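You operate a simulated robot arm through the tools that you are given. There is no shell and no other tool.

Carry out the task below with a simulated robot arm. There is one attempt and no reset: what you move stays moved.

TASK
Draw the purple ribbon to 25 cm, the yellow one to 15 cm.
Fine: turn each one's dial to FREE first and back to HOLD after; leave the other ribbons and the grey wheel.

The check looks at the end state, three seconds after you hand in, the way a careful person would. Anything else that was tipped, shoved, dropped, spilled or broken makes it a failure.

THE ROBOT
A 7-joint arm with a fingered hand, fixed in place. Base frame: the origin is on the floor under the middle of its stand, x ahead of it, y to its left, z up; the work surface is at about z = 806. Units: mm, degrees, N and s.
It reaches about 1089 mm from its shoulder. Its first joint turns from -149.0 to 149.0 degrees. Payload 3.5 kg.
The TCP is the grasp point between the finger pads, 30 mm short of the fingertips. In the tool frame z runs along the fingers and y along their closing line. The gripper opens to 104 mm; its body begins 35 mm behind the TCP. The gripper is a hand of 4 fingers: y runs from the thumb to the fingers, the wrist lies at [-15, -110, -186] in the tool frame, and closing takes about 1.5 s.
Orientation is told as [roll, pitch, yaw] about the base's x, y, z axes, in that order, counted from this pose: with the fingers straight down and the wrist toward the robot, the tool's x, y and z point along [0, 1, 0], [1, 0, 0] and [0, 0, -1] of the base frame.

THE INTERFACE
- The arm moves only by the tool send_rows. Its argument "targets" is a list of rows, each a list of 6 numbers: the shift along the tool's x, y, z in mm, then the turn, a rotation vector about the tool's x, y, z in degrees. In form: [[dx, dy, dz, ax, ay, az], ...]. A call has 1 to 20 rows; each row shifts and turns the commanded pose from where the row before left it, along the tool's axes as they then stand. "gripper" is the finger opening in mm, from 0 to 104, set as the call begins (left out, the last holds). A row lasts 0.2 s, in which the tool goes at most 50 mm and 8.6 degrees; a call with a longer step from one row to the next is refused whole, and so is a gripper value outside its range. A pose out of reach is approached as far as the arm can. The call stops where the force on the tool passes 50 N (or 10 N more than at its start, if that is more) or the arm is blocked; 0.2 s more then pass. Each finger travels about 45 mm/s and halts on what it meets, pressing with about 25 N; the grip force reading is that of the motor and also rises with nothing between the fingers. The clock runs only during rows and for 0.2 s after the last one: add rows that do not move to give the fingers time. It gives the time, the measured TCP pose, the force on the tool (base axes), the opening and the grip force at its end, in the units of the frame above (readings bear some noise), with the torque about the TCP (base axes, N m) and any sound that the robot's microphone picked up, and new pictures: "pictures" is both (left out), scene, wrist or none.
- Cameras (640 x 400 px; columns grow to the right, rows downward): "scene" is fixed at [405.3, -650.6, 1353.1]; the picture's right is [1.00, 0.06, 0.00], its down [0.01, -0.19, -0.98] and it looks along [-0.06, 0.98, -0.19] (base axes); focal length 317 px, centre (320, 200). "wrist" rides on the gripper at [61, -92, -130] in the tool frame; the picture's right is [-0.81, 0.28, -0.52], its down [-0.53, -0.71, 0.46] and it looks along [-0.24, 0.64, 0.72] (tool axes); focal length 275 px, centre (320, 200). There is no depth. A picture from a camera that has moved, and an enlarged one, comes with that camera's place and axes in the base frame and with its lens. The place of the scene camera against the robot may be out by one fixed shift of up to 12 mm in any direction.
- lift_body(by): slides the trunk up (or, below 0, down) by that many mm; the arm rides with it, the base frame stays. It gives what a move gives, with no picture.
- curl_fingers(index, middle, ring, thumb_bend, thumb_turn): sets how far each is bent, from 0 (flat) to 1 (curled in); at 0.3 the hand is open as for a grip, at 0.7 the pads meet at the TCP. One left out holds its place. A second passes; each finger stops where it meets its share of the squeeze, and holds until it gets a number again. A gripper value or a shape takes the hand back. It gives what a move gives, with no picture; readings hold the bend of each and the force on the fingers (four entries, about 0 where the hand has none), thumb and palm. thumb_turn goes from beside the hand (0) to across from the fingers (1), as for a grip.
- grasp_type(shape): the hand has 4 fingers and takes this shape, open, in about a second: jaw (thumb against the fingers, like two jaws); tri (thumb and two fingers); tip (a fingertip pinch); poke (one finger out to press); point (the index stretched); flat (the hand flat); cup (the hand cupped); fist (a fist). The gripper value then closes the fingers along that shape, each until it touches; the sizes above hold for jaw. It gives what a move gives, with no picture.
- zoom(camera, box): a new picture of the part [left, top, right, bottom] of that camera's present view, enlarged. It takes no simulated time.
- hand_in(): hands the job in; it is judged then, once.

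Places have to be worked out from the pictures, the camera data and where the tool is seen. Open the gripper and draw the arm clear of the work before you hand the job in, unless the task says otherwise.

The tools are called after "Request:" by a JSON object that holds its "name" and its "arguments". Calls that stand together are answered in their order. send_rows: Moves the arm, as the interface text tells. Its arguments: {"type":"object","properties":{"targets":{"type":"array","items":{"type":"array","items":{"type":"number"}}},"gripper":{"type":"number"},"pictures":{"type":"string","enum":["both","scene","wrist","none"]}},"required":["targets"]} The other tools are called the same way: lift_body (by) moves the trunk up or down; grasp_type (shape) gives the hand a shape; curl_fingers (index, middle, ring, thumb_bend, thumb_turn) moves the fingers one by one; zoom (camera, box) takes an enlarged picture of a part of a camera's view; hand_in () hands the job in.

At the start:

```text
t: 0.0
ee_pos: [-36.3, 651.7, 1233.6]
ee_rot: [0.4, -0.1, 0.2]
force: [0.7, 1.5, 0.9]
torque: [0.01, 0.02, -0.02]
opening: 103.6
gripper_force: 0.1
shape: jaw
bend: [0.3, 0.3, 0.3, 0.3, 0.98]
finger forces: [0.1, 0.1, 0.0, 0.1, 0.0, 0.0]
trunk travel left (down, up): [-671.0, 39.0]
```

scene: 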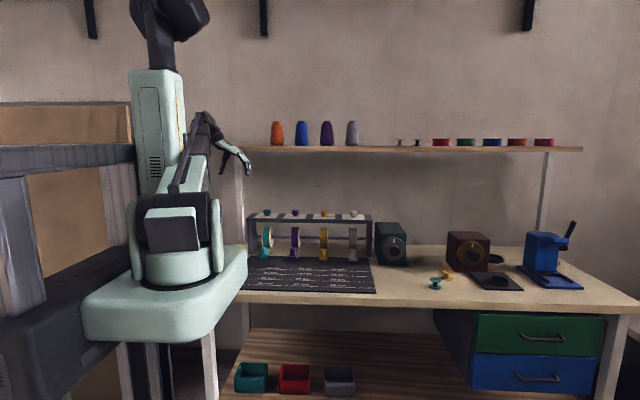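
wrist: 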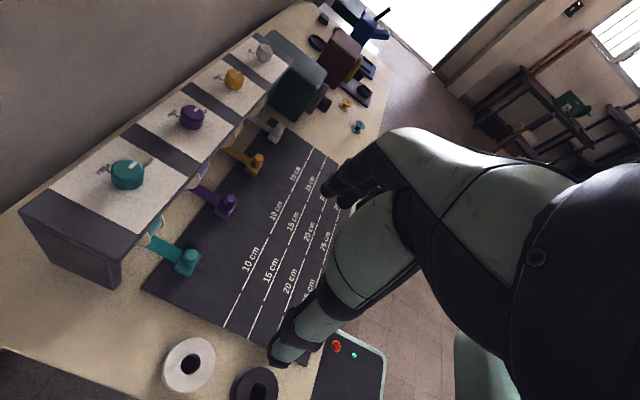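

I see a rack with four ribbon spools (teal, purple, yellow, white/grey), each with a dial on top, and a black mat with cm lines. I'll look closer with zooms first.

Request:
{"name": "zoom", "arguments": {"camera": "scene", "box": [235, 200, 385, 300]}}

Request:
{"name": "zoom", "arguments": {"camera": "wrist", "box": [0, 0, 384, 240]}}

Request:
{"name": "zoom", "arguments": {"camera": "wrist", "box": [120, 100, 360, 250]}}

```text
4.00 times, centred on (310, 250) of scene
camera zoom: at [405.3, -650.6, 1353.1], right [1.0, 0.06, 0.0], down [0.01, -0.19, -0.98], along [-0.06, 0.98, -0.19], focal length 1269 px, centre (360, 0)
```

zoom: 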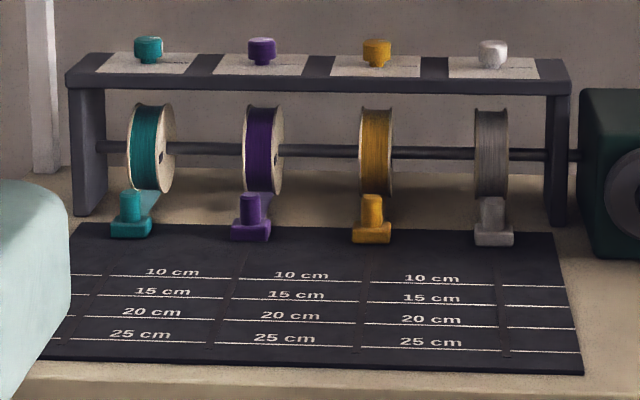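

```text
1.67 times, centred on (192, 120) of wrist
camera zoom: at [-127.6, 713.1, 1365.9], right [0.28, -0.81, 0.51], down [-0.71, -0.53, -0.46], along [0.65, -0.24, -0.73], focal length 459 px, centre (533, 333)
```

zoom: 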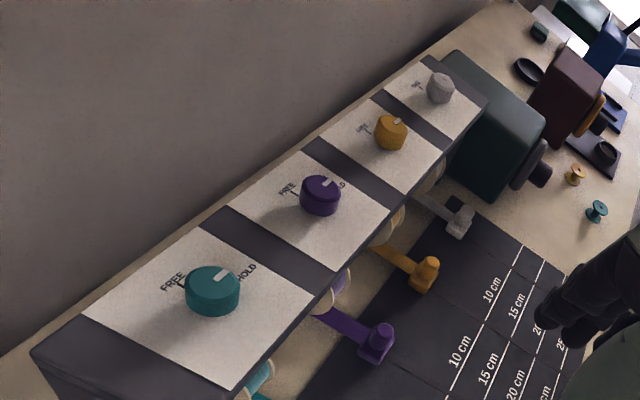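

```text
2.67 times, centred on (240, 175) of wrist
camera zoom: at [-127.6, 713.1, 1365.9], right [0.28, -0.81, 0.51], down [-0.71, -0.53, -0.46], along [0.65, -0.24, -0.73], focal length 734 px, centre (533, 267)
```

zoom: 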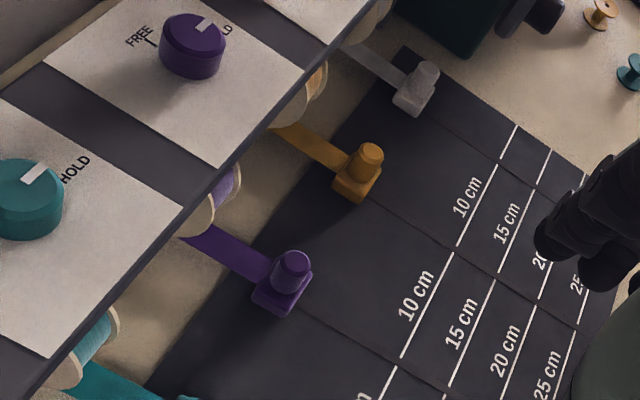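

The rack's dials sit at about y≈848, z≈980–1005 with purple near x≈195 and yellow near x≈335; HOLD points toward +x and FREE toward +y (about 90° CCW from above). I move over the mat first and turn the hand so the wrist camera faces the rack.

Request:
{"name": "send_rows", "arguments": {"targets": [[-9, 38, 5, 0, 0, 0], [-9, 38, 5, 0, 0, 0], [-9, 38, 5, 0, 0, 0], [-9, 38, 5, 0, 0, 0], [-9, 38, 5, 0, 0, 0], [-9, 38, 5, 0, 0, 0]], "pictures": "both"}}

```text
t: 1.4
ee_pos: [193.2, 598.8, 1203.9]
ee_rot: [0.4, -0.1, 0.3]
force: [-0.9, 0.5, -0.6]
torque: [-0.03, -0.02, 0.0]
opening: 103.7
gripper_force: 0.0
shape: jaw
bend: [0.3, 0.3, 0.3, 0.3, 0.98]
finger forces: [0.0, 0.0, 0.0, 0.0, 0.1, 0.1]
trunk travel left (down, up): [-671.0, 39.0]
camera wrist: at [101.7, 658.9, 1335.4], right [0.28, -0.81, 0.51], down [-0.71, -0.53, -0.46], along [0.65, -0.24, -0.73], focal length 275 px, centre (320, 200)
```

scene: 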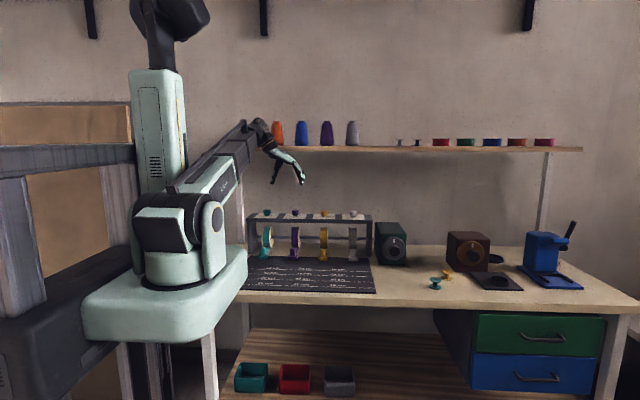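
wrist: 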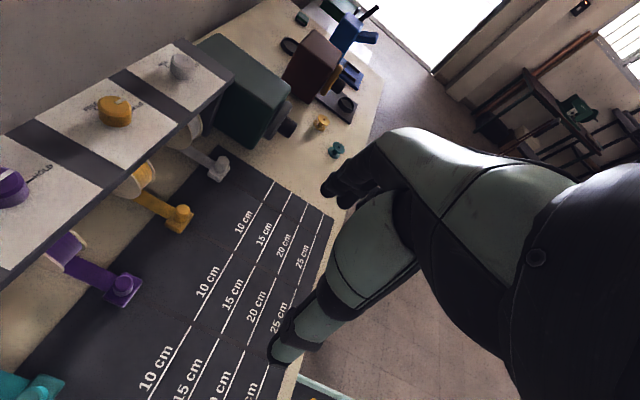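

The translation tracked well. Next I rotate the hand +90° yaw (about tool z, −) in place to face the rack with the camera.

Request:
{"name": "send_rows", "arguments": {"targets": [[0, 0, 0, 0, 0, -8.2], [0, 0, 0, 0, 0, -8.2], [0, 0, 0, 0, 0, -8.2], [0, 0, 0, 0, 0, -8.2], [0, 0, 0, 0, 0, -8.2], [0, 0, 0, 0, 0, -8.2], [0, 0, 0, 0, 0, -8.2], [0, 0, 0, 0, 0, -8.2], [0, 0, 0, 0, 0, -8.2], [0, 0, 0, 0, 0, -8.2], [0, 0, 0, 0, 0, -8.0]]}}

```text
t: 3.8
ee_pos: [192.2, 600.0, 1204.4]
ee_rot: [0.0, -0.4, 90.4]
force: [-0.4, -0.6, 0.2]
torque: [0.01, 0.01, 0.0]
opening: 103.6
gripper_force: 0.1
shape: jaw
bend: [0.3, 0.3, 0.3, 0.3, 0.98]
finger forces: [0.0, 0.0, 0.0, 0.0, 0.0, 0.1]
trunk travel left (down, up): [-671.0, 39.0]
camera wrist: at [132.4, 507.0, 1334.6], right [0.81, 0.28, 0.52], down [0.54, -0.71, -0.46], along [0.24, 0.65, -0.72], focal length 275 px, centre (320, 200)
```

scene: 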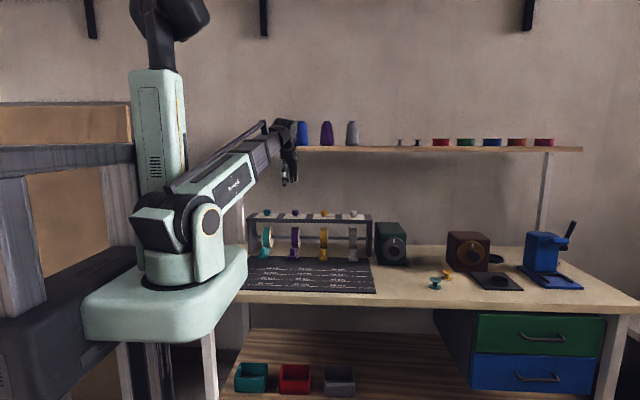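
wrist: 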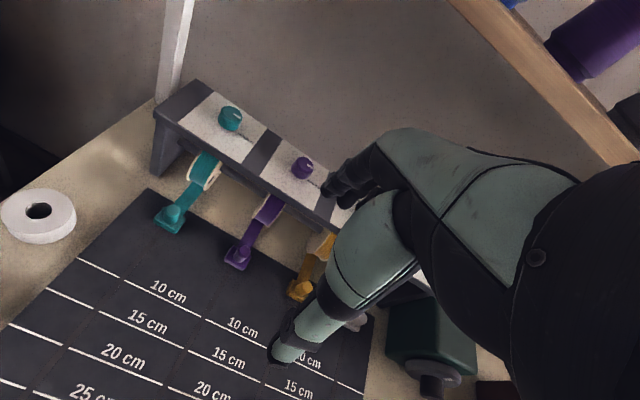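

Rotation tracked precisely. Zooming on the purple/yellow tabs, dials and mat lines for measurements.

Request:
{"name": "zoom", "arguments": {"camera": "wrist", "box": [140, 90, 340, 215]}}

Request:
{"name": "zoom", "arguments": {"camera": "wrist", "box": [140, 180, 380, 330]}}

Request:
{"name": "zoom", "arguments": {"camera": "scene", "box": [270, 235, 350, 285]}}

Request:
{"name": "zoom", "arguments": {"camera": "scene", "box": [270, 200, 350, 250]}}

```text
3.20 times, centred on (240, 152) of wrist
camera zoom: at [132.4, 507.0, 1334.6], right [0.81, 0.28, 0.52], down [0.54, -0.71, -0.46], along [0.24, 0.65, -0.72], focal length 881 px, centre (576, 352)
```

zoom: 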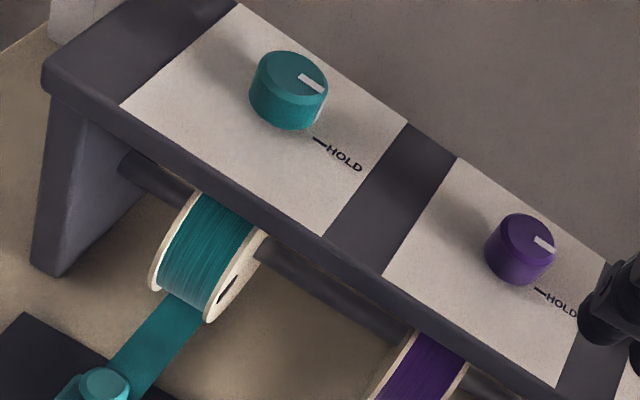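

```text
2.67 times, centred on (260, 255) of wrist
camera zoom: at [132.4, 507.0, 1334.6], right [0.81, 0.28, 0.52], down [0.54, -0.71, -0.46], along [0.24, 0.65, -0.72], focal length 734 px, centre (480, 53)
```

zoom: 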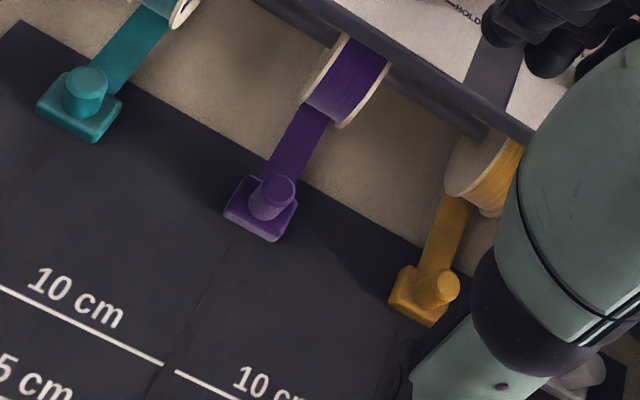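

```text
8.00 times, centred on (310, 260) of scene
camera zoom: at [405.3, -650.6, 1353.1], right [1.0, 0.06, 0.0], down [0.01, -0.19, -0.98], along [-0.06, 0.98, -0.19], focal length 2537 px, centre (400, -280)
```

zoom: 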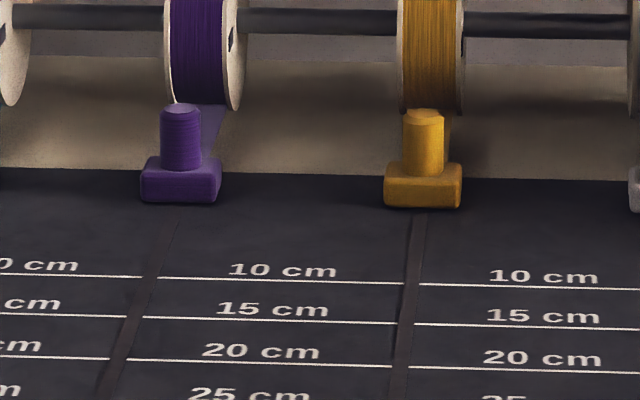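

```text
8.00 times, centred on (310, 225) of scene
camera zoom: at [405.3, -650.6, 1353.1], right [1.0, 0.06, 0.0], down [0.01, -0.19, -0.98], along [-0.06, 0.98, -0.19], focal length 2537 px, centre (400, 0)
```

zoom: 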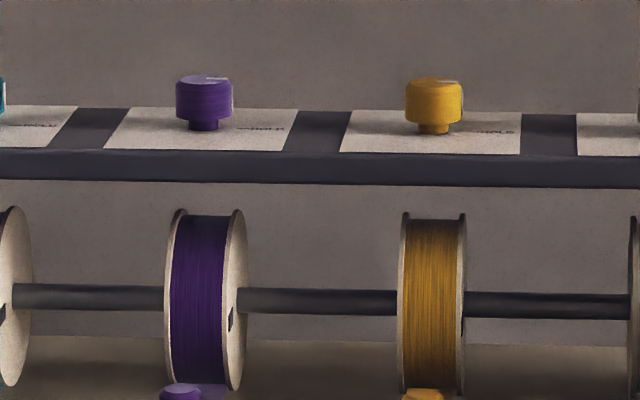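

Measurements: purple dial ≈(193, 850) with body z≈986–1012 and ~34 mm wide; purple tab peg ≈(191, 728), top z≈858; tab front edges sit at the extrapolated 0 mark (10 cm line y≈612). I rotate back to yaw 0 while descending to z≈1072, staying at y=600.

Request:
{"name": "send_rows", "arguments": {"targets": [[0, 0, 12, 0, 0, 8.2], [0, 0, 12, 0, 0, 8.2], [0, 0, 12, 0, 0, 8.2], [0, 0, 12, 0, 0, 8.2], [0, 0, 12, 0, 0, 8.2], [0, 0, 12, 0, 0, 8.2], [0, 0, 12, 0, 0, 8.2], [0, 0, 12, 0, 0, 8.2], [0, 0, 12, 0, 0, 8.2], [0, 0, 12, 0, 0, 8.2], [0, 0, 12, 0, 0, 8.0], [40, 0, 0, 0, 0, 0], [40, 0, 0, 0, 0, 0], [40, 0, 0, 0, 0, 0]]}}

```text
t: 6.8
ee_pos: [193.5, 722.0, 1071.6]
ee_rot: [0.4, 0.1, 0.2]
force: [0.3, 0.0, -0.5]
torque: [0.0, 0.01, 0.01]
opening: 103.8
gripper_force: 0.0
shape: jaw
bend: [0.3, 0.3, 0.3, 0.3, 0.98]
finger forces: [0.2, 0.1, 0.0, 0.0, 0.0, 0.0]
trunk travel left (down, up): [-671.0, 39.0]
camera wrist: at [100.9, 782.6, 1203.3], right [0.28, -0.81, 0.51], down [-0.71, -0.53, -0.46], along [0.65, -0.24, -0.73], focal length 275 px, centre (320, 200)
```

scene: 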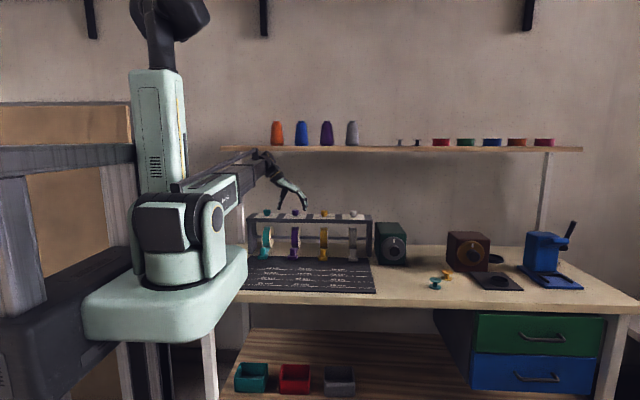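
wrist: 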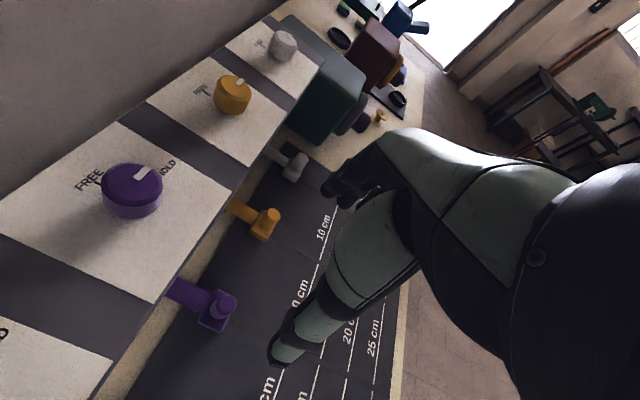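

Now a closer view of the purple dial to refine its centre and label directions.

Request:
{"name": "zoom", "arguments": {"camera": "wrist", "box": [50, 130, 210, 230]}}

Request:
{"name": "zoom", "arguments": {"camera": "wrist", "box": [180, 50, 340, 150]}}

Request:
{"name": "zoom", "arguments": {"camera": "scene", "box": [230, 130, 360, 230]}}

```text
4.00 times, centred on (130, 180) of wrist
camera zoom: at [100.9, 782.6, 1203.3], right [0.28, -0.81, 0.51], down [-0.71, -0.53, -0.46], along [0.65, -0.24, -0.73], focal length 1101 px, centre (1080, 280)
```

zoom: 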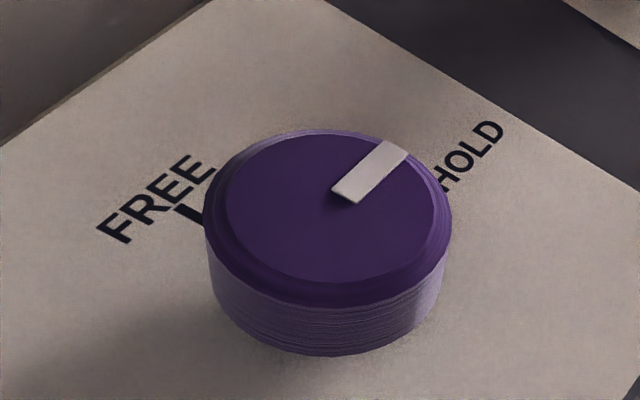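

```text
4.00 times, centred on (260, 100) of wrist
camera zoom: at [100.9, 782.6, 1203.3], right [0.28, -0.81, 0.51], down [-0.71, -0.53, -0.46], along [0.65, -0.24, -0.73], focal length 1101 px, centre (560, 600)
```

zoom: 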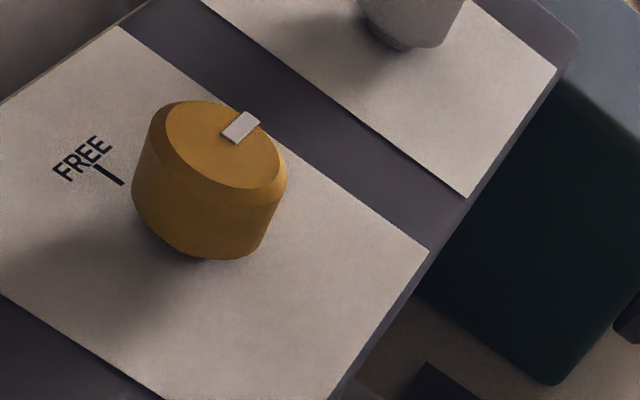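

```text
4.00 times, centred on (295, 180) of scene
camera zoom: at [405.3, -650.6, 1353.1], right [1.0, 0.06, 0.0], down [0.01, -0.19, -0.98], along [-0.06, 0.98, -0.19], focal length 1269 px, centre (420, 280)
```

zoom: 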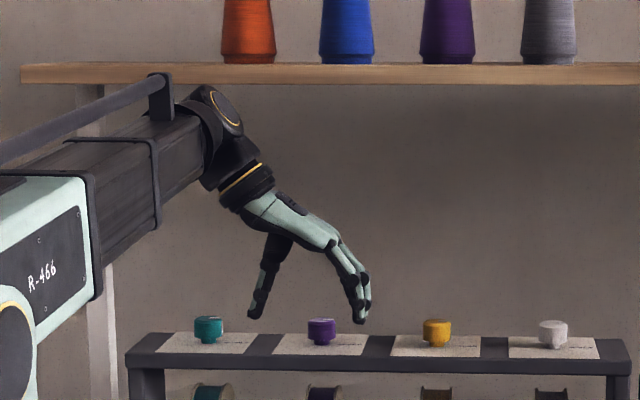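

The dial pointer lies along +x at y≈845.5, centre ≈(193.5, 845.5), and FREE is straight +y: a 90° CCW turn. I move over the purple dial at z≈1071 and look.

Request:
{"name": "send_rows", "arguments": {"targets": [[41, 0, 0, 0, 0, 0], [41, 0, 0, 0, 0, 0], [41.5, 0, 0, 0, 0, 0], [0, 0, 10, 0, 0, 0], [0, 0, 0, 0, 0, 0]]}}

```text
t: 8.0
ee_pos: [190.2, 844.6, 1062.4]
ee_rot: [0.4, -0.1, 0.3]
force: [-1.0, -0.2, 0.0]
torque: [0.01, 0.0, 0.01]
opening: 103.9
gripper_force: 0.1
shape: jaw
bend: [0.3, 0.3, 0.3, 0.3, 0.98]
finger forces: [0.1, 0.1, 0.0, 0.1, 0.0, 0.1]
trunk travel left (down, up): [-671.0, 39.0]
camera wrist: at [100.1, 905.0, 1194.6], right [0.28, -0.81, 0.51], down [-0.71, -0.53, -0.46], along [0.65, -0.24, -0.73], focal length 275 px, centre (320, 200)
```

scene: 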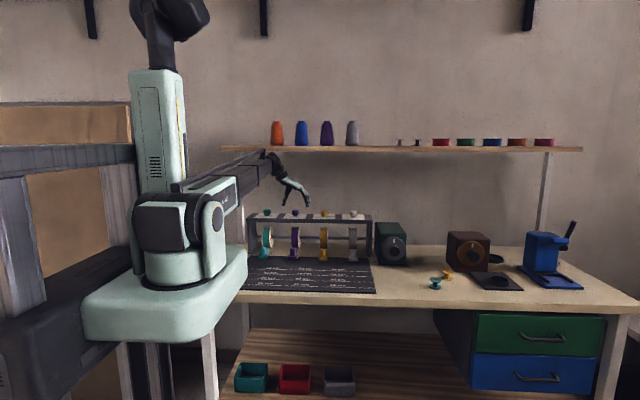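
wrist: 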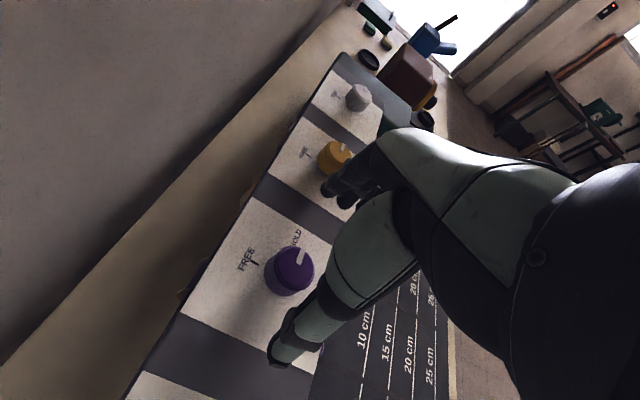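

Zooming on the purple dial to check the lateral alignment.

Request:
{"name": "zoom", "arguments": {"camera": "wrist", "box": [220, 215, 380, 315]}}

Request:
{"name": "zoom", "arguments": {"camera": "scene", "box": [255, 150, 335, 230]}}

```text
4.00 times, centred on (300, 265) of wrist
camera zoom: at [100.1, 905.0, 1194.6], right [0.28, -0.81, 0.51], down [-0.71, -0.53, -0.46], along [0.65, -0.24, -0.73], focal length 1101 px, centre (400, -60)
```

zoom: 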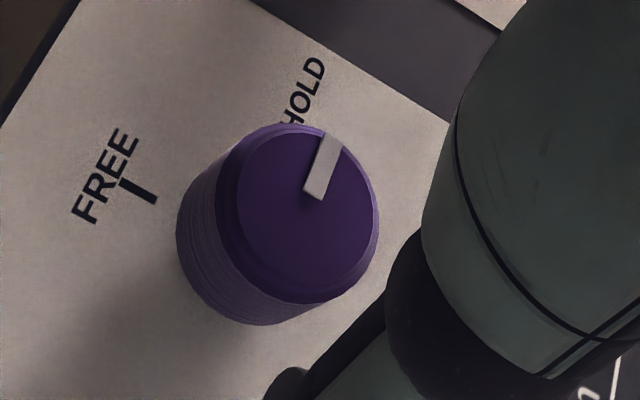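

```text
5.00 times, centred on (295, 190) of scene
camera zoom: at [405.3, -650.6, 1353.1], right [1.0, 0.06, 0.0], down [0.01, -0.19, -0.98], along [-0.06, 0.98, -0.19], focal length 1586 px, centre (445, 250)
```

zoom: 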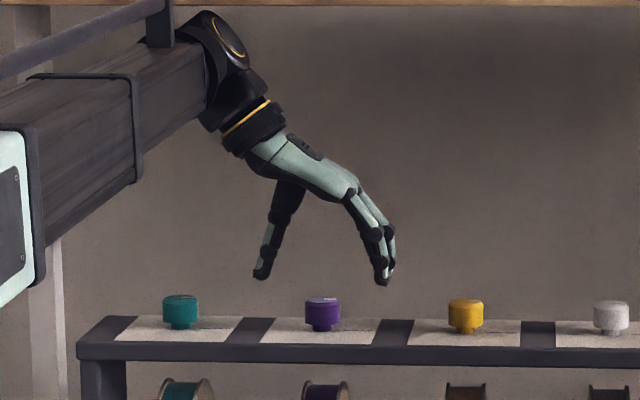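

The dial is aligned with the grasp point to about 1 mm. I descend 42 mm so the fingertips straddle the dial body just above the rack top.

Request:
{"name": "send_rows", "arguments": {"targets": [[0, 0, 14, 0, 0, 0], [0, 0, 14, 0, 0, 0], [0, 0, 8, 0, 0, 0], [0, 0, 6, 0, 0, 0], [0, 0, 0, 0, 0, 0]]}}

```text
t: 9.2
ee_pos: [190.7, 844.8, 1021.6]
ee_rot: [0.5, 0.0, 0.3]
force: [0.2, 0.1, 0.0]
torque: [-0.03, -0.02, -0.03]
opening: 103.8
gripper_force: 0.1
shape: jaw
bend: [0.3, 0.3, 0.3, 0.3, 0.98]
finger forces: [0.1, 0.0, 0.0, 0.1, 0.1, 0.0]
trunk travel left (down, up): [-671.0, 39.0]
camera wrist: at [99.4, 905.4, 1152.6], right [0.28, -0.81, 0.51], down [-0.71, -0.53, -0.46], along [0.65, -0.24, -0.73], focal length 275 px, centre (320, 200)
```

scene: 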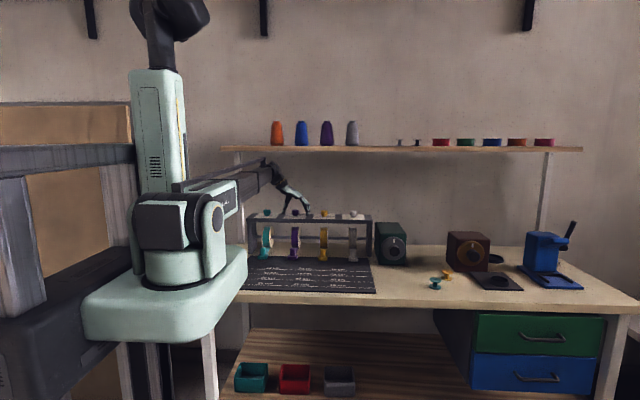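
wrist: 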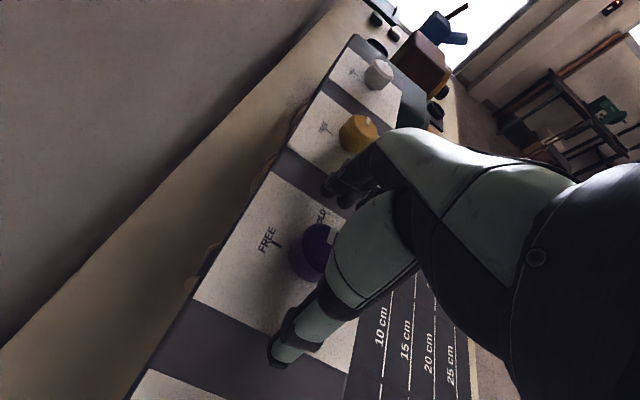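

Descended cleanly with no contact. TCP seems ~1.5–2 mm low in x, so I nudge +1.5 mm along tool y and close the fingers on the dial.

Request:
{"name": "send_rows", "arguments": {"targets": [[0, 1.5, 0, 0, 0, 0], [0, 0, 0, 0, 0, 0], [0, 0, 0, 0, 0, 0], [0, 0, 0, 0, 0, 0], [0, 0, 0, 0, 0, 0], [0, 0, 0, 0, 0, 0], [0, 0, 0, 0, 0, 0], [0, 0, 0, 0, 0, 0]], "gripper": 24}}

```text
t: 11.0
ee_pos: [191.3, 844.2, 1021.7]
ee_rot: [0.4, 0.1, 0.4]
force: [-4.6, 1.0, -1.3]
torque: [-0.01, 0.06, -0.03]
opening: 26.4
gripper_force: 25.0
shape: jaw
bend: [0.74, 0.58, 0.62, 0.74, 1.0]
finger forces: [12.2, 6.7, 0.0, 0.1, 23.2, 0.0]
trunk travel left (down, up): [-671.0, 39.0]
camera wrist: at [100.1, 905.8, 1152.6], right [0.28, -0.81, 0.51], down [-0.71, -0.53, -0.46], along [0.65, -0.24, -0.73], focal length 275 px, centre (320, 200)
```

scene: 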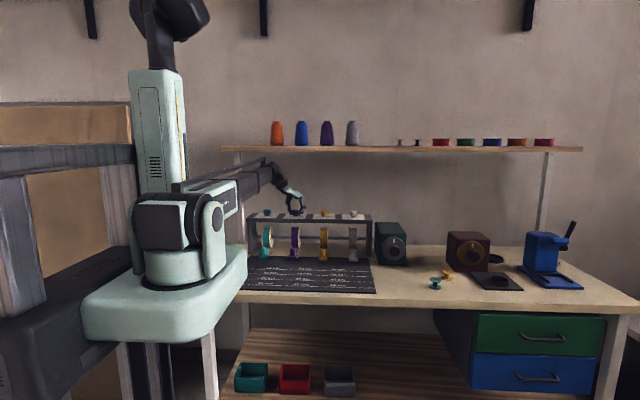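
wrist: 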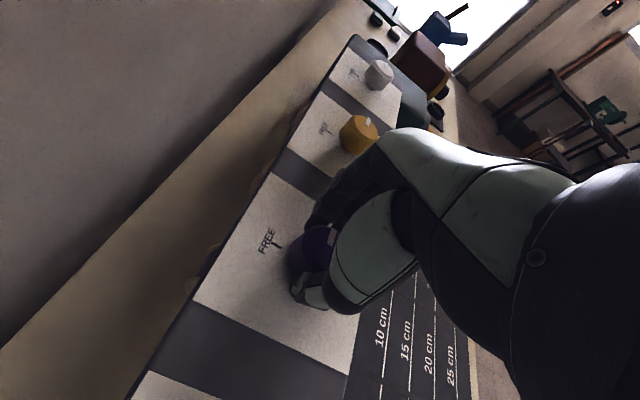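

The hand has closed with about 25 N (thumb 23 N, index 12 N, middle 7 N). I check how the fingers sit on the dial before twisting.

Request:
{"name": "zoom", "arguments": {"camera": "wrist", "box": [240, 170, 400, 320]}}

Request:
{"name": "zoom", "arguments": {"camera": "scene", "box": [265, 180, 325, 220]}}

```text
2.67 times, centred on (320, 245) of wrist
camera zoom: at [100.1, 905.8, 1152.6], right [0.28, -0.81, 0.51], down [-0.71, -0.53, -0.46], along [0.65, -0.24, -0.73], focal length 734 px, centre (320, 80)
```

zoom: 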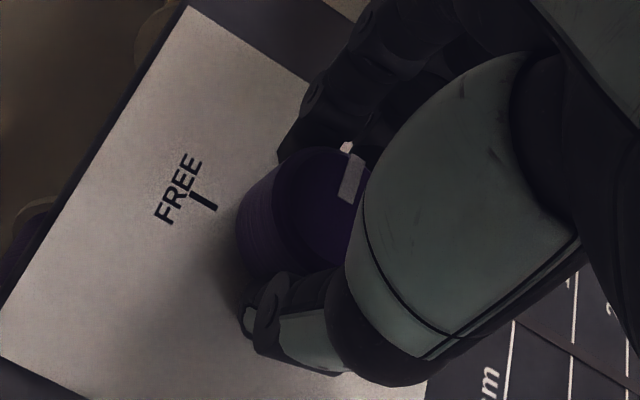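

```text
10.00 times, centred on (295, 200) of scene
camera zoom: at [405.3, -650.6, 1353.1], right [1.0, 0.06, 0.0], down [0.01, -0.19, -0.98], along [-0.06, 0.98, -0.19], focal length 3172 px, centre (570, 200)
```

zoom: 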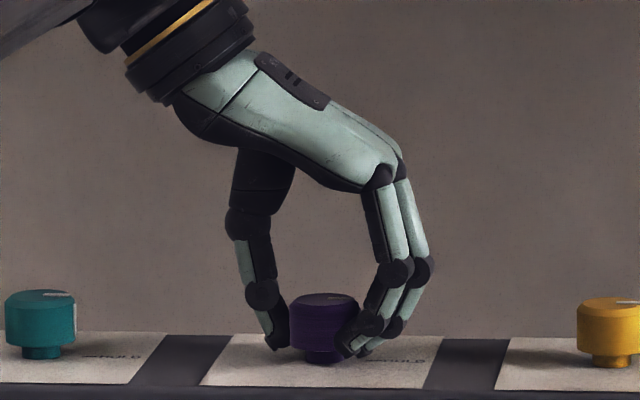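

The grip straddles the dial well. I start with a partial CCW twist of ~25° and check that the dial follows.

Request:
{"name": "send_rows", "arguments": {"targets": [[0, 0, 0, 0, 0, -6], [0, 0, 0, 0, 0, -6], [0, 0, 0, 0, 0, -6], [0, 0, 0, 0, 0, -6], [0, 0, 0, 0, 0, 0]]}}

Request:
{"name": "zoom", "arguments": {"camera": "wrist", "box": [240, 170, 400, 320]}}

```text
t: 12.2
ee_pos: [190.5, 845.6, 1021.9]
ee_rot: [0.4, -0.1, 24.5]
force: [-6.1, -1.8, -2.9]
torque: [-0.01, 0.18, -0.02]
opening: 26.2
gripper_force: 25.0
shape: jaw
bend: [0.74, 0.58, 0.62, 0.74, 1.0]
finger forces: [11.9, 6.0, 0.1, 0.0, 24.9, 0.0]
trunk travel left (down, up): [-671.0, 39.0]
camera wrist: at [83.5, 863.1, 1152.6], right [0.59, -0.63, 0.51], down [-0.43, -0.78, -0.46], along [0.69, 0.05, -0.72], focal length 275 px, centre (320, 200)
```

scene: 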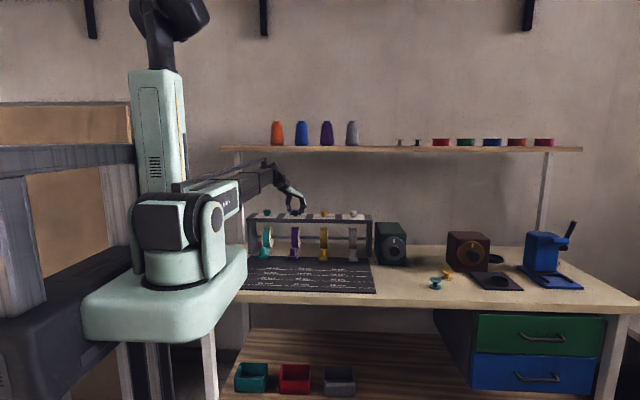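
wrist: 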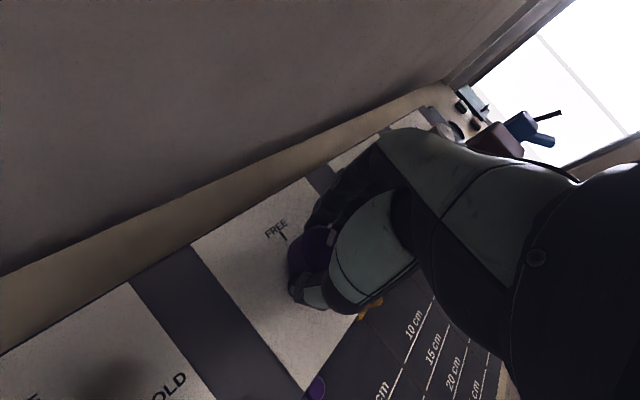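

```text
2.67 times, centred on (320, 245) of wrist
camera zoom: at [83.5, 863.1, 1152.6], right [0.59, -0.63, 0.51], down [-0.43, -0.78, -0.46], along [0.69, 0.05, -0.72], focal length 734 px, centre (320, 80)
```

zoom: 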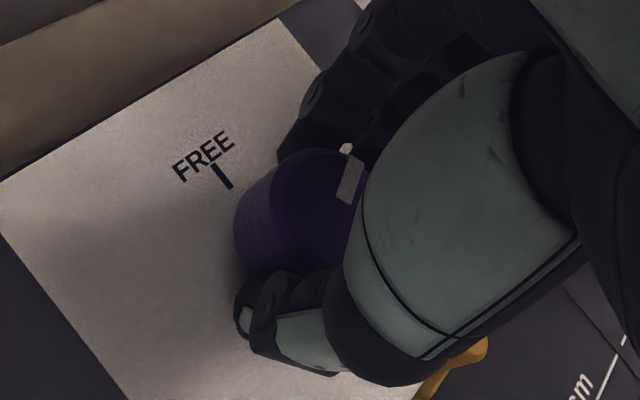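

The dial turns with the hand (pointer unchanged relative to the fingers, low torque). I complete the remaining 66°.

Request:
{"name": "send_rows", "arguments": {"targets": [[0, 0, 0, 0, 0, -7], [0, 0, 0, 0, 0, -7], [0, 0, 0, 0, 0, -7], [0, 0, 0, 0, 0, -7], [0, 0, 0, 0, 0, -7], [0, 0, 0, 0, 0, -7], [0, 0, 0, 0, 0, -7], [0, 0, 0, 0, 0, -7], [0, 0, 0, 0, 0, -7], [0, 0, 0, 0, 0, -3], [0, 0, 0, 0, 0, 0]]}}

Request:
{"name": "zoom", "arguments": {"camera": "wrist", "box": [240, 170, 400, 320]}}

```text
t: 14.6
ee_pos: [191.1, 846.5, 1021.7]
ee_rot: [0.0, -0.4, 90.4]
force: [-4.1, -1.5, -3.9]
torque: [0.0, 0.08, 0.0]
opening: 25.9
gripper_force: 24.9
shape: jaw
bend: [0.73, 0.59, 0.62, 0.74, 1.0]
finger forces: [14.8, 7.2, 0.0, 0.0, 22.8, 0.0]
trunk travel left (down, up): [-671.0, 39.0]
camera wrist: at [131.7, 752.4, 1152.1], right [0.81, 0.28, 0.52], down [0.54, -0.71, -0.46], along [0.24, 0.65, -0.72], focal length 275 px, centre (320, 200)
```

scene: 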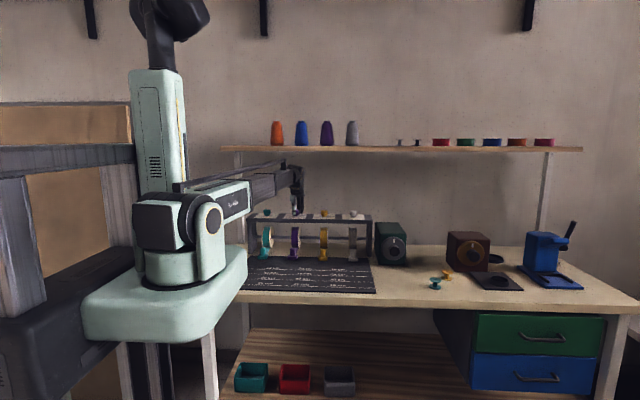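
wrist: 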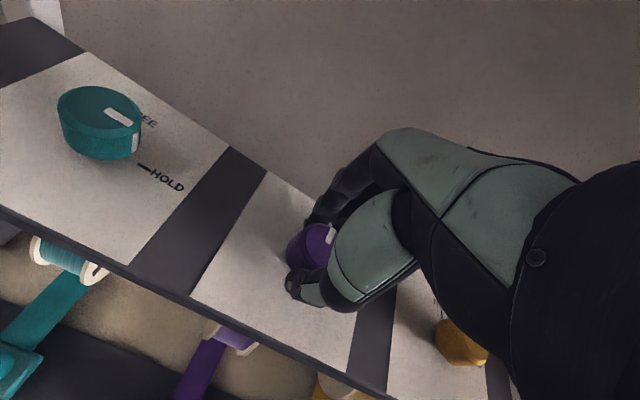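

```text
2.67 times, centred on (320, 245) of wrist
camera zoom: at [131.7, 752.4, 1152.1], right [0.81, 0.28, 0.52], down [0.54, -0.71, -0.46], along [0.24, 0.65, -0.72], focal length 734 px, centre (320, 80)
```

zoom: 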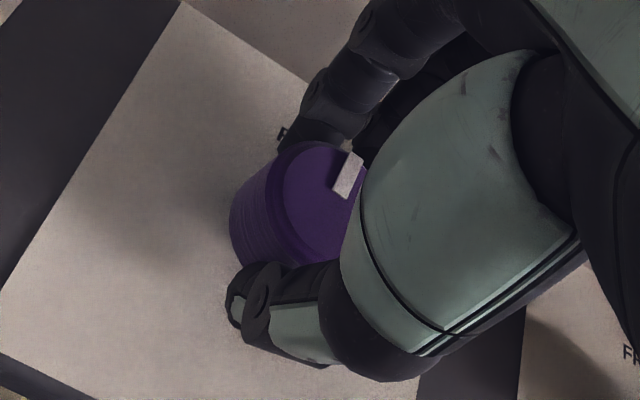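

The pointer now points +y (FREE). I open the fingers, then lift clear and verify the dial.

Request:
{"name": "send_rows", "arguments": {"targets": [[0, 0, 0, 0, 0, 0], [0, 0, 0, 0, 0, 0], [0, 0, 0, 0, 0, 0], [0, 0, 0, 0, 0, 0], [0, 0, 0, 0, 0, 0], [0, 0, 0, 0, 0, 0], [0, 0, 0, 0, 0, 0], [0, 0, 0, 0, 0, 0], [0, 0, -10, 0, 0, 0], [0, 0, -20, 0, 0, 0], [0, 0, -20, 0, 0, 0], [0, 0, 0, 0, 0, 0]], "gripper": 104}}

Request:
{"name": "zoom", "arguments": {"camera": "wrist", "box": [220, 190, 380, 290]}}

```text
t: 17.2
ee_pos: [189.5, 845.8, 1071.1]
ee_rot: [0.0, -0.5, 90.3]
force: [-0.8, -0.1, -0.2]
torque: [-0.04, -0.04, -0.02]
opening: 103.6
gripper_force: 0.0
shape: jaw
bend: [0.3, 0.3, 0.3, 0.3, 0.98]
finger forces: [0.0, 0.0, 0.1, 0.0, 0.0, 0.0]
trunk travel left (down, up): [-671.0, 39.0]
camera wrist: at [130.9, 752.4, 1202.7], right [0.81, 0.28, 0.52], down [0.54, -0.71, -0.46], along [0.24, 0.65, -0.72], focal length 275 px, centre (320, 200)
```

scene: 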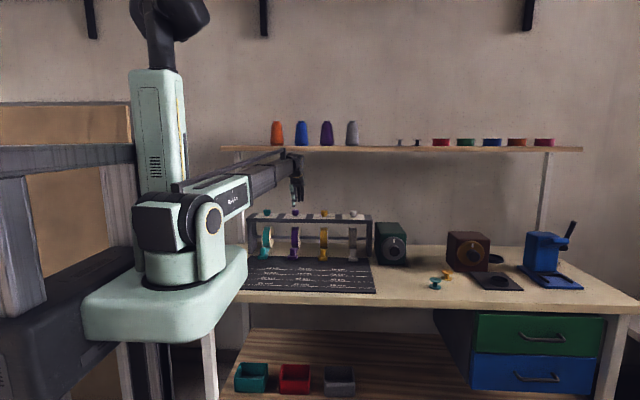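
wrist: 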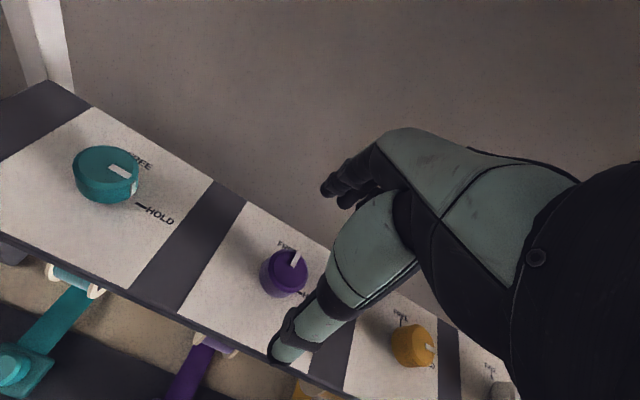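

```text
4.00 times, centred on (300, 240) of wrist
camera zoom: at [130.9, 752.4, 1202.7], right [0.81, 0.28, 0.52], down [0.54, -0.71, -0.46], along [0.24, 0.65, -0.72], focal length 1101 px, centre (400, 40)
```

zoom: 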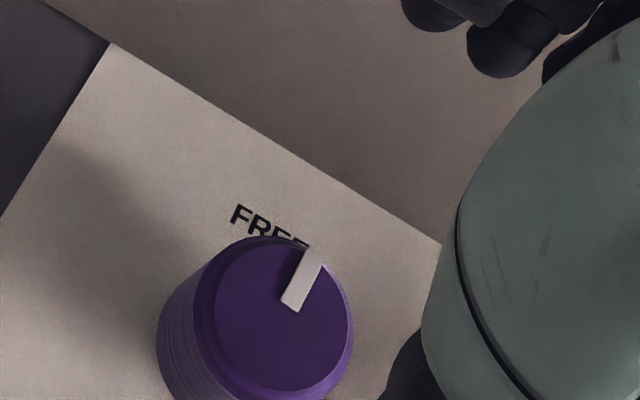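

Purple dial reads FREE (pointer ≈87–90°). Now I back off in −y to above the purple tab's peg (y≈728) at the same height, setting the opening to 60 mm so the fingers will clear the rack front.

Request:
{"name": "send_rows", "arguments": {"targets": [[0, -40, 0, 0, 0, 0], [0, -40, 0, 0, 0, 0], [-1, -37, 0, 0, 0, 0], [0, 0, 0, 0, 0, 0], [0, 0, 0, 0, 0, 0], [0, 0, 0, 0, 0, 0]], "gripper": 60}}

Request:
{"name": "zoom", "arguments": {"camera": "wrist", "box": [160, 200, 400, 350]}}

Request:
{"name": "zoom", "arguments": {"camera": "scene", "box": [255, 150, 335, 270]}}

```text
t: 18.6
ee_pos: [193.5, 726.2, 1071.4]
ee_rot: [-0.1, -0.5, 90.3]
force: [0.4, -0.1, -0.1]
torque: [0.02, -0.02, -0.02]
opening: 60.4
gripper_force: 0.1
shape: jaw
bend: [0.74, 0.41, 0.38, 0.66, 1.0]
finger forces: [0.0, 0.1, 0.0, 0.1, 0.1, 0.0]
trunk travel left (down, up): [-671.0, 39.0]
camera wrist: at [133.1, 633.0, 1201.6], right [0.81, 0.28, 0.52], down [0.54, -0.71, -0.46], along [0.24, 0.65, -0.72], focal length 275 px, centre (320, 200)
```

scene: 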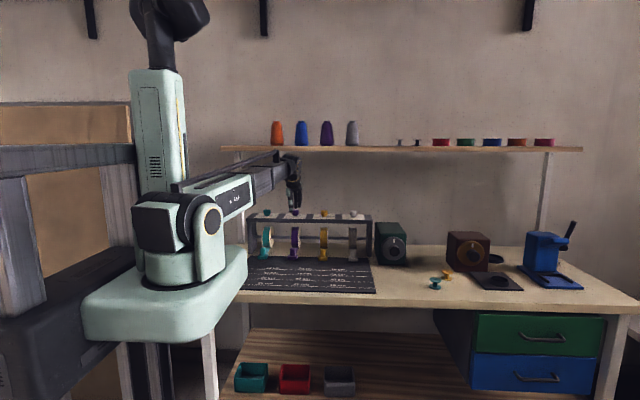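
wrist: 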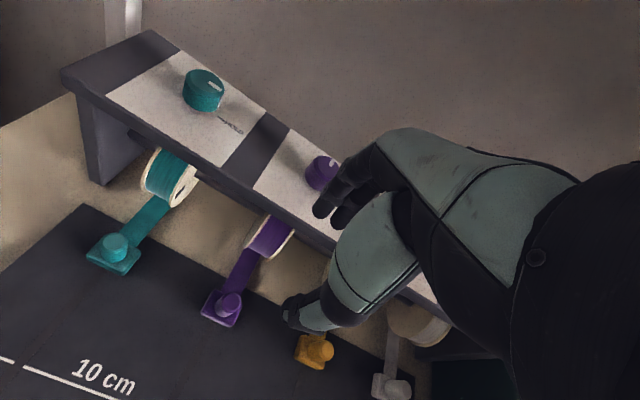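

```text
2.67 times, centred on (280, 275) of wrist
camera zoom: at [133.1, 633.0, 1201.6], right [0.81, 0.28, 0.52], down [0.54, -0.71, -0.46], along [0.24, 0.65, -0.72], focal length 734 px, centre (427, 0)
```

zoom: 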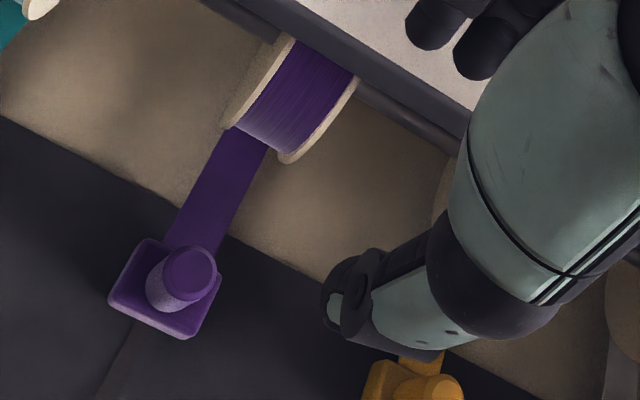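

```text
3.33 times, centred on (295, 210) of scene
camera zoom: at [405.3, -650.6, 1353.1], right [1.0, 0.06, 0.0], down [0.01, -0.19, -0.98], along [-0.06, 0.98, -0.19], focal length 1057 px, centre (403, 167)
```

zoom: 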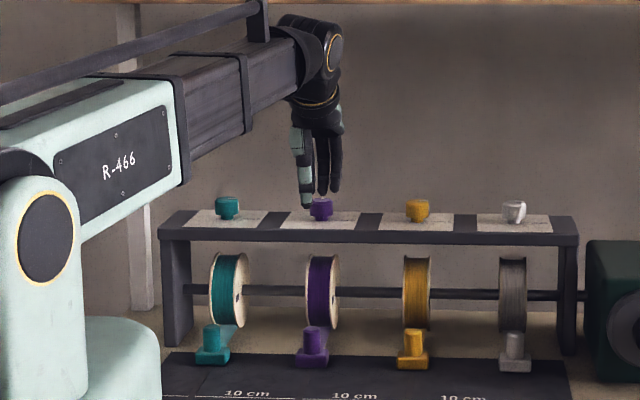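

The peg is at about (191, 729). The index reads bend 0.74 at this opening, so I inspect the finger arrangement before descending.

Request:
{"name": "zoom", "arguments": {"camera": "wrist", "box": [270, 110, 430, 340]}}

Request:
{"name": "zoom", "arguments": {"camera": "scene", "box": [275, 155, 315, 220]}}

```text
1.74 times, centred on (350, 225) of wrist
camera zoom: at [133.1, 633.0, 1201.6], right [0.81, 0.28, 0.52], down [0.54, -0.71, -0.46], along [0.24, 0.65, -0.72], focal length 479 px, centre (268, 156)
```

zoom: 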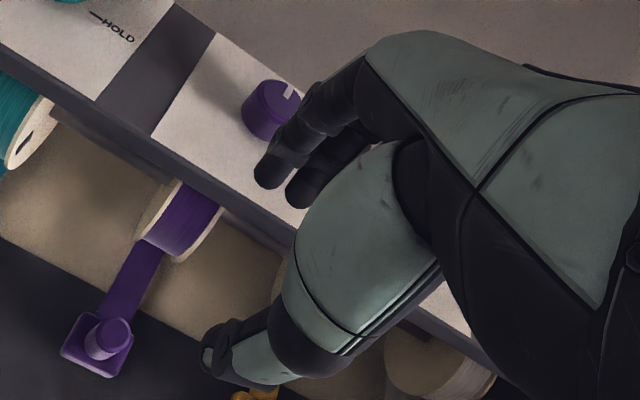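

```text
6.15 times, centred on (295, 188) of scene
camera zoom: at [405.3, -650.6, 1353.1], right [1.0, 0.06, 0.0], down [0.01, -0.19, -0.98], along [-0.06, 0.98, -0.19], focal length 1952 px, centre (474, 277)
```

zoom: 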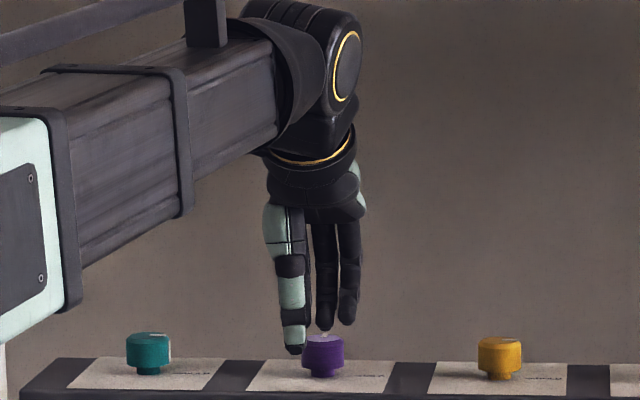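

Index (opposite the thumb) sits at tool x≈0, with middle/ring toward +x; clear of the yellow tab. The rack front (y≈788) is close, so I narrow the opening to 48 mm, back off to y≈700, and descend to just above peg height there before going forward.

Request:
{"name": "send_rows", "arguments": {"targets": [[0, -14, 0, 0, 0, 0], [0, -13, 0, 0, 0, 0], [0, 0, 30, 0, 0, 0], [0, 0, 30, 0, 0, 0], [0, 0, 30, 0, 0, 0], [0, 0, 30, 0, 0, 0], [0, 0, 30, 0, 0, 0], [0, 0, 20, 0, 0, 0], [0, 0, 0, 0, 0, 0]], "gripper": 48}}

Request:
{"name": "zoom", "arguments": {"camera": "wrist", "box": [220, 150, 420, 350]}}

Request:
{"name": "zoom", "arguments": {"camera": "scene", "box": [255, 190, 335, 280]}}

```text
t: 20.6
ee_pos: [193.4, 702.6, 901.4]
ee_rot: [0.0, -0.3, 90.4]
force: [0.5, 0.2, -0.2]
torque: [-0.03, 0.01, 0.02]
opening: 48.3
gripper_force: 0.1
shape: jaw
bend: [0.74, 0.46, 0.43, 0.71, 1.0]
finger forces: [0.0, 0.1, 0.0, 0.1, 0.0, 0.0]
trunk travel left (down, up): [-671.0, 39.0]
camera wrist: at [133.7, 609.5, 1031.8], right [0.81, 0.28, 0.52], down [0.54, -0.71, -0.46], along [0.24, 0.65, -0.72], focal length 275 px, centre (320, 200)
```

scene: 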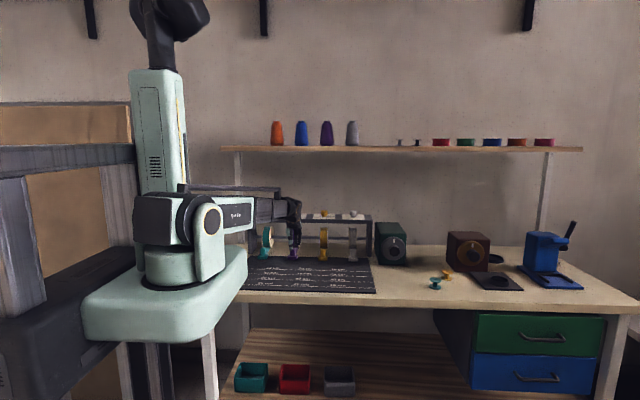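
wrist: 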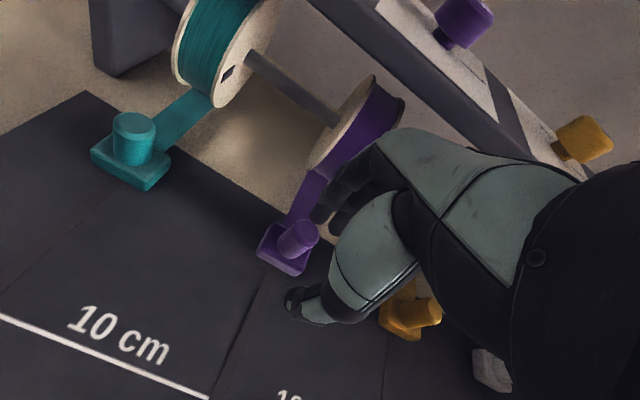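

```text
2.00 times, centred on (320, 250) of wrist
camera zoom: at [133.7, 609.5, 1031.8], right [0.81, 0.28, 0.52], down [0.54, -0.71, -0.46], along [0.24, 0.65, -0.72], focal length 551 px, centre (320, 100)
```

zoom: 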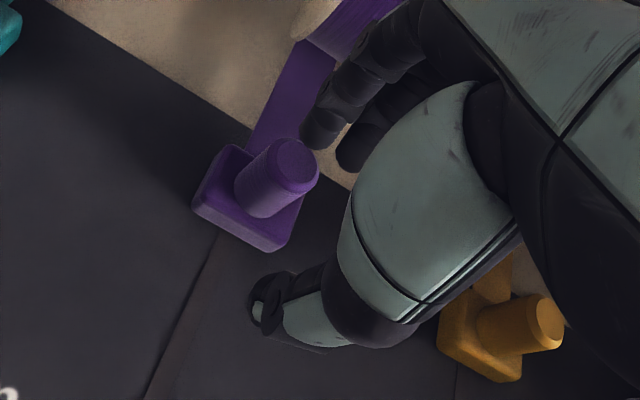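

```text
4.44 times, centred on (295, 235) of scene
camera zoom: at [405.3, -650.6, 1353.1], right [1.0, 0.06, 0.0], down [0.01, -0.19, -0.98], along [-0.06, 0.98, -0.19], focal length 1410 px, centre (431, 44)
```

zoom: 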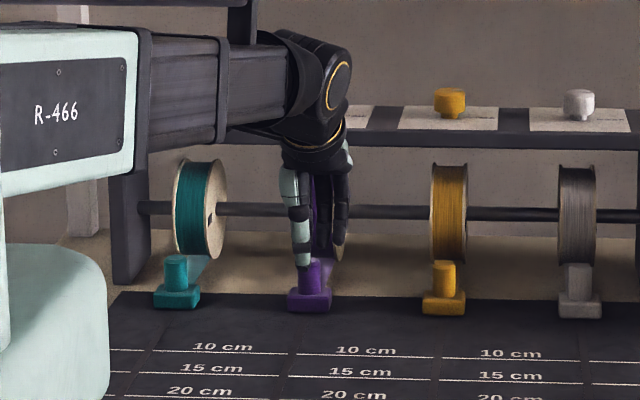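

Peg ≈(192.5, 728.5), TCP ≈(193.8, 702, 901). I go forward 24 mm over the peg (fingertips ~10 mm above its top) and then descend in two stages.

Request:
{"name": "send_rows", "arguments": {"targets": [[1, 8, 0, 0, 0, 0], [0, 8, 0, 0, 0, 0], [0, 8, 0, 0, 0, 0], [0, 0, 0, 0, 0, 0]]}}

Request:
{"name": "zoom", "arguments": {"camera": "wrist", "box": [220, 150, 420, 350]}}

Request:
{"name": "zoom", "arguments": {"camera": "scene", "box": [270, 200, 320, 270]}}

```text
t: 21.6
ee_pos: [193.2, 726.0, 901.3]
ee_rot: [0.1, -0.3, 90.3]
force: [-0.2, 0.5, 0.3]
torque: [-0.01, 0.0, 0.02]
opening: 48.5
gripper_force: 0.0
shape: jaw
bend: [0.74, 0.46, 0.43, 0.71, 1.0]
finger forces: [0.0, 0.0, 0.0, 0.0, 0.0, 0.1]
trunk travel left (down, up): [-671.0, 39.0]
camera wrist: at [133.1, 633.5, 1031.7], right [0.81, 0.28, 0.52], down [0.54, -0.71, -0.46], along [0.24, 0.65, -0.72], focal length 275 px, centre (320, 200)
```

scene: 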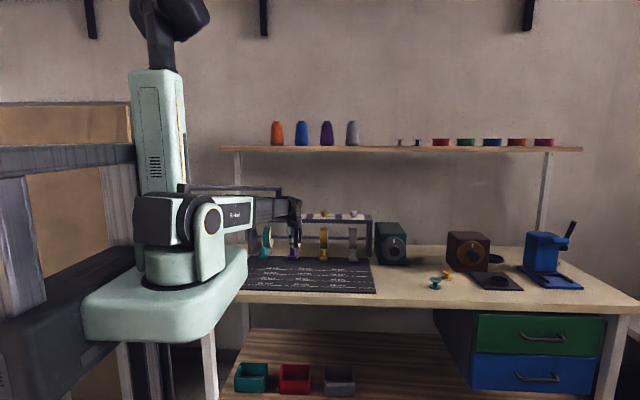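
wrist: 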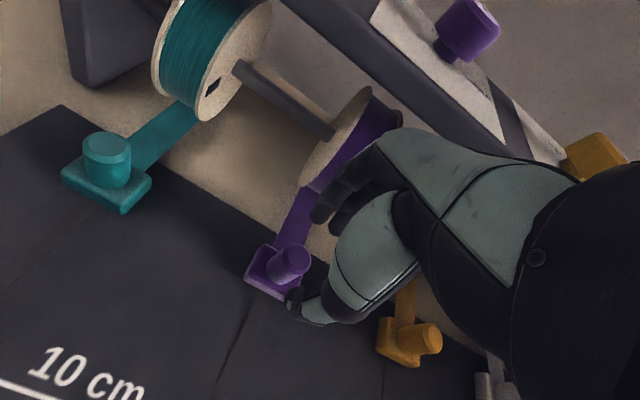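

```text
2.00 times, centred on (320, 250) of wrist
camera zoom: at [133.1, 633.5, 1031.7], right [0.81, 0.28, 0.52], down [0.54, -0.71, -0.46], along [0.24, 0.65, -0.72], focal length 551 px, centre (320, 100)
```

zoom: 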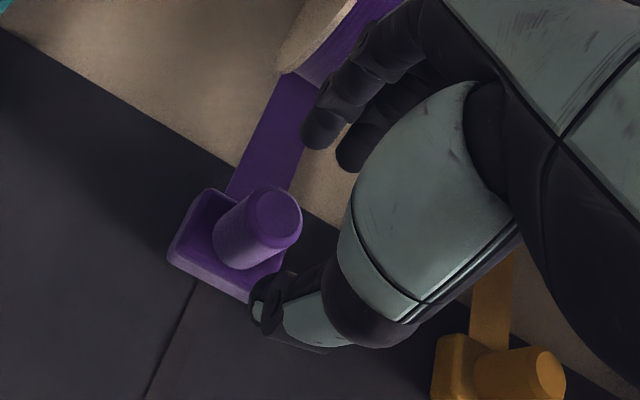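

```text
5.71 times, centred on (295, 235) of scene
camera zoom: at [405.3, -650.6, 1353.1], right [1.0, 0.06, 0.0], down [0.01, -0.19, -0.98], along [-0.06, 0.98, -0.19], focal length 1812 px, centre (463, 0)
```

zoom: 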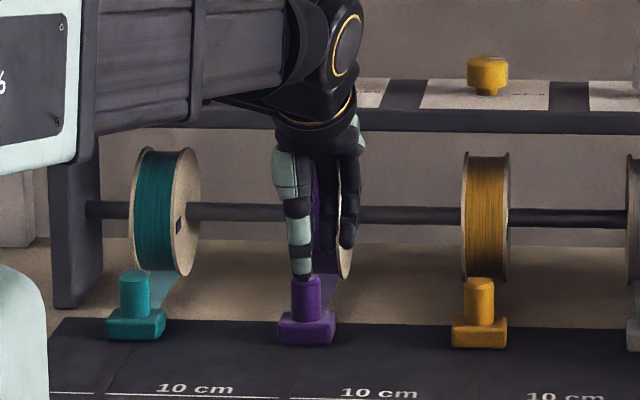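

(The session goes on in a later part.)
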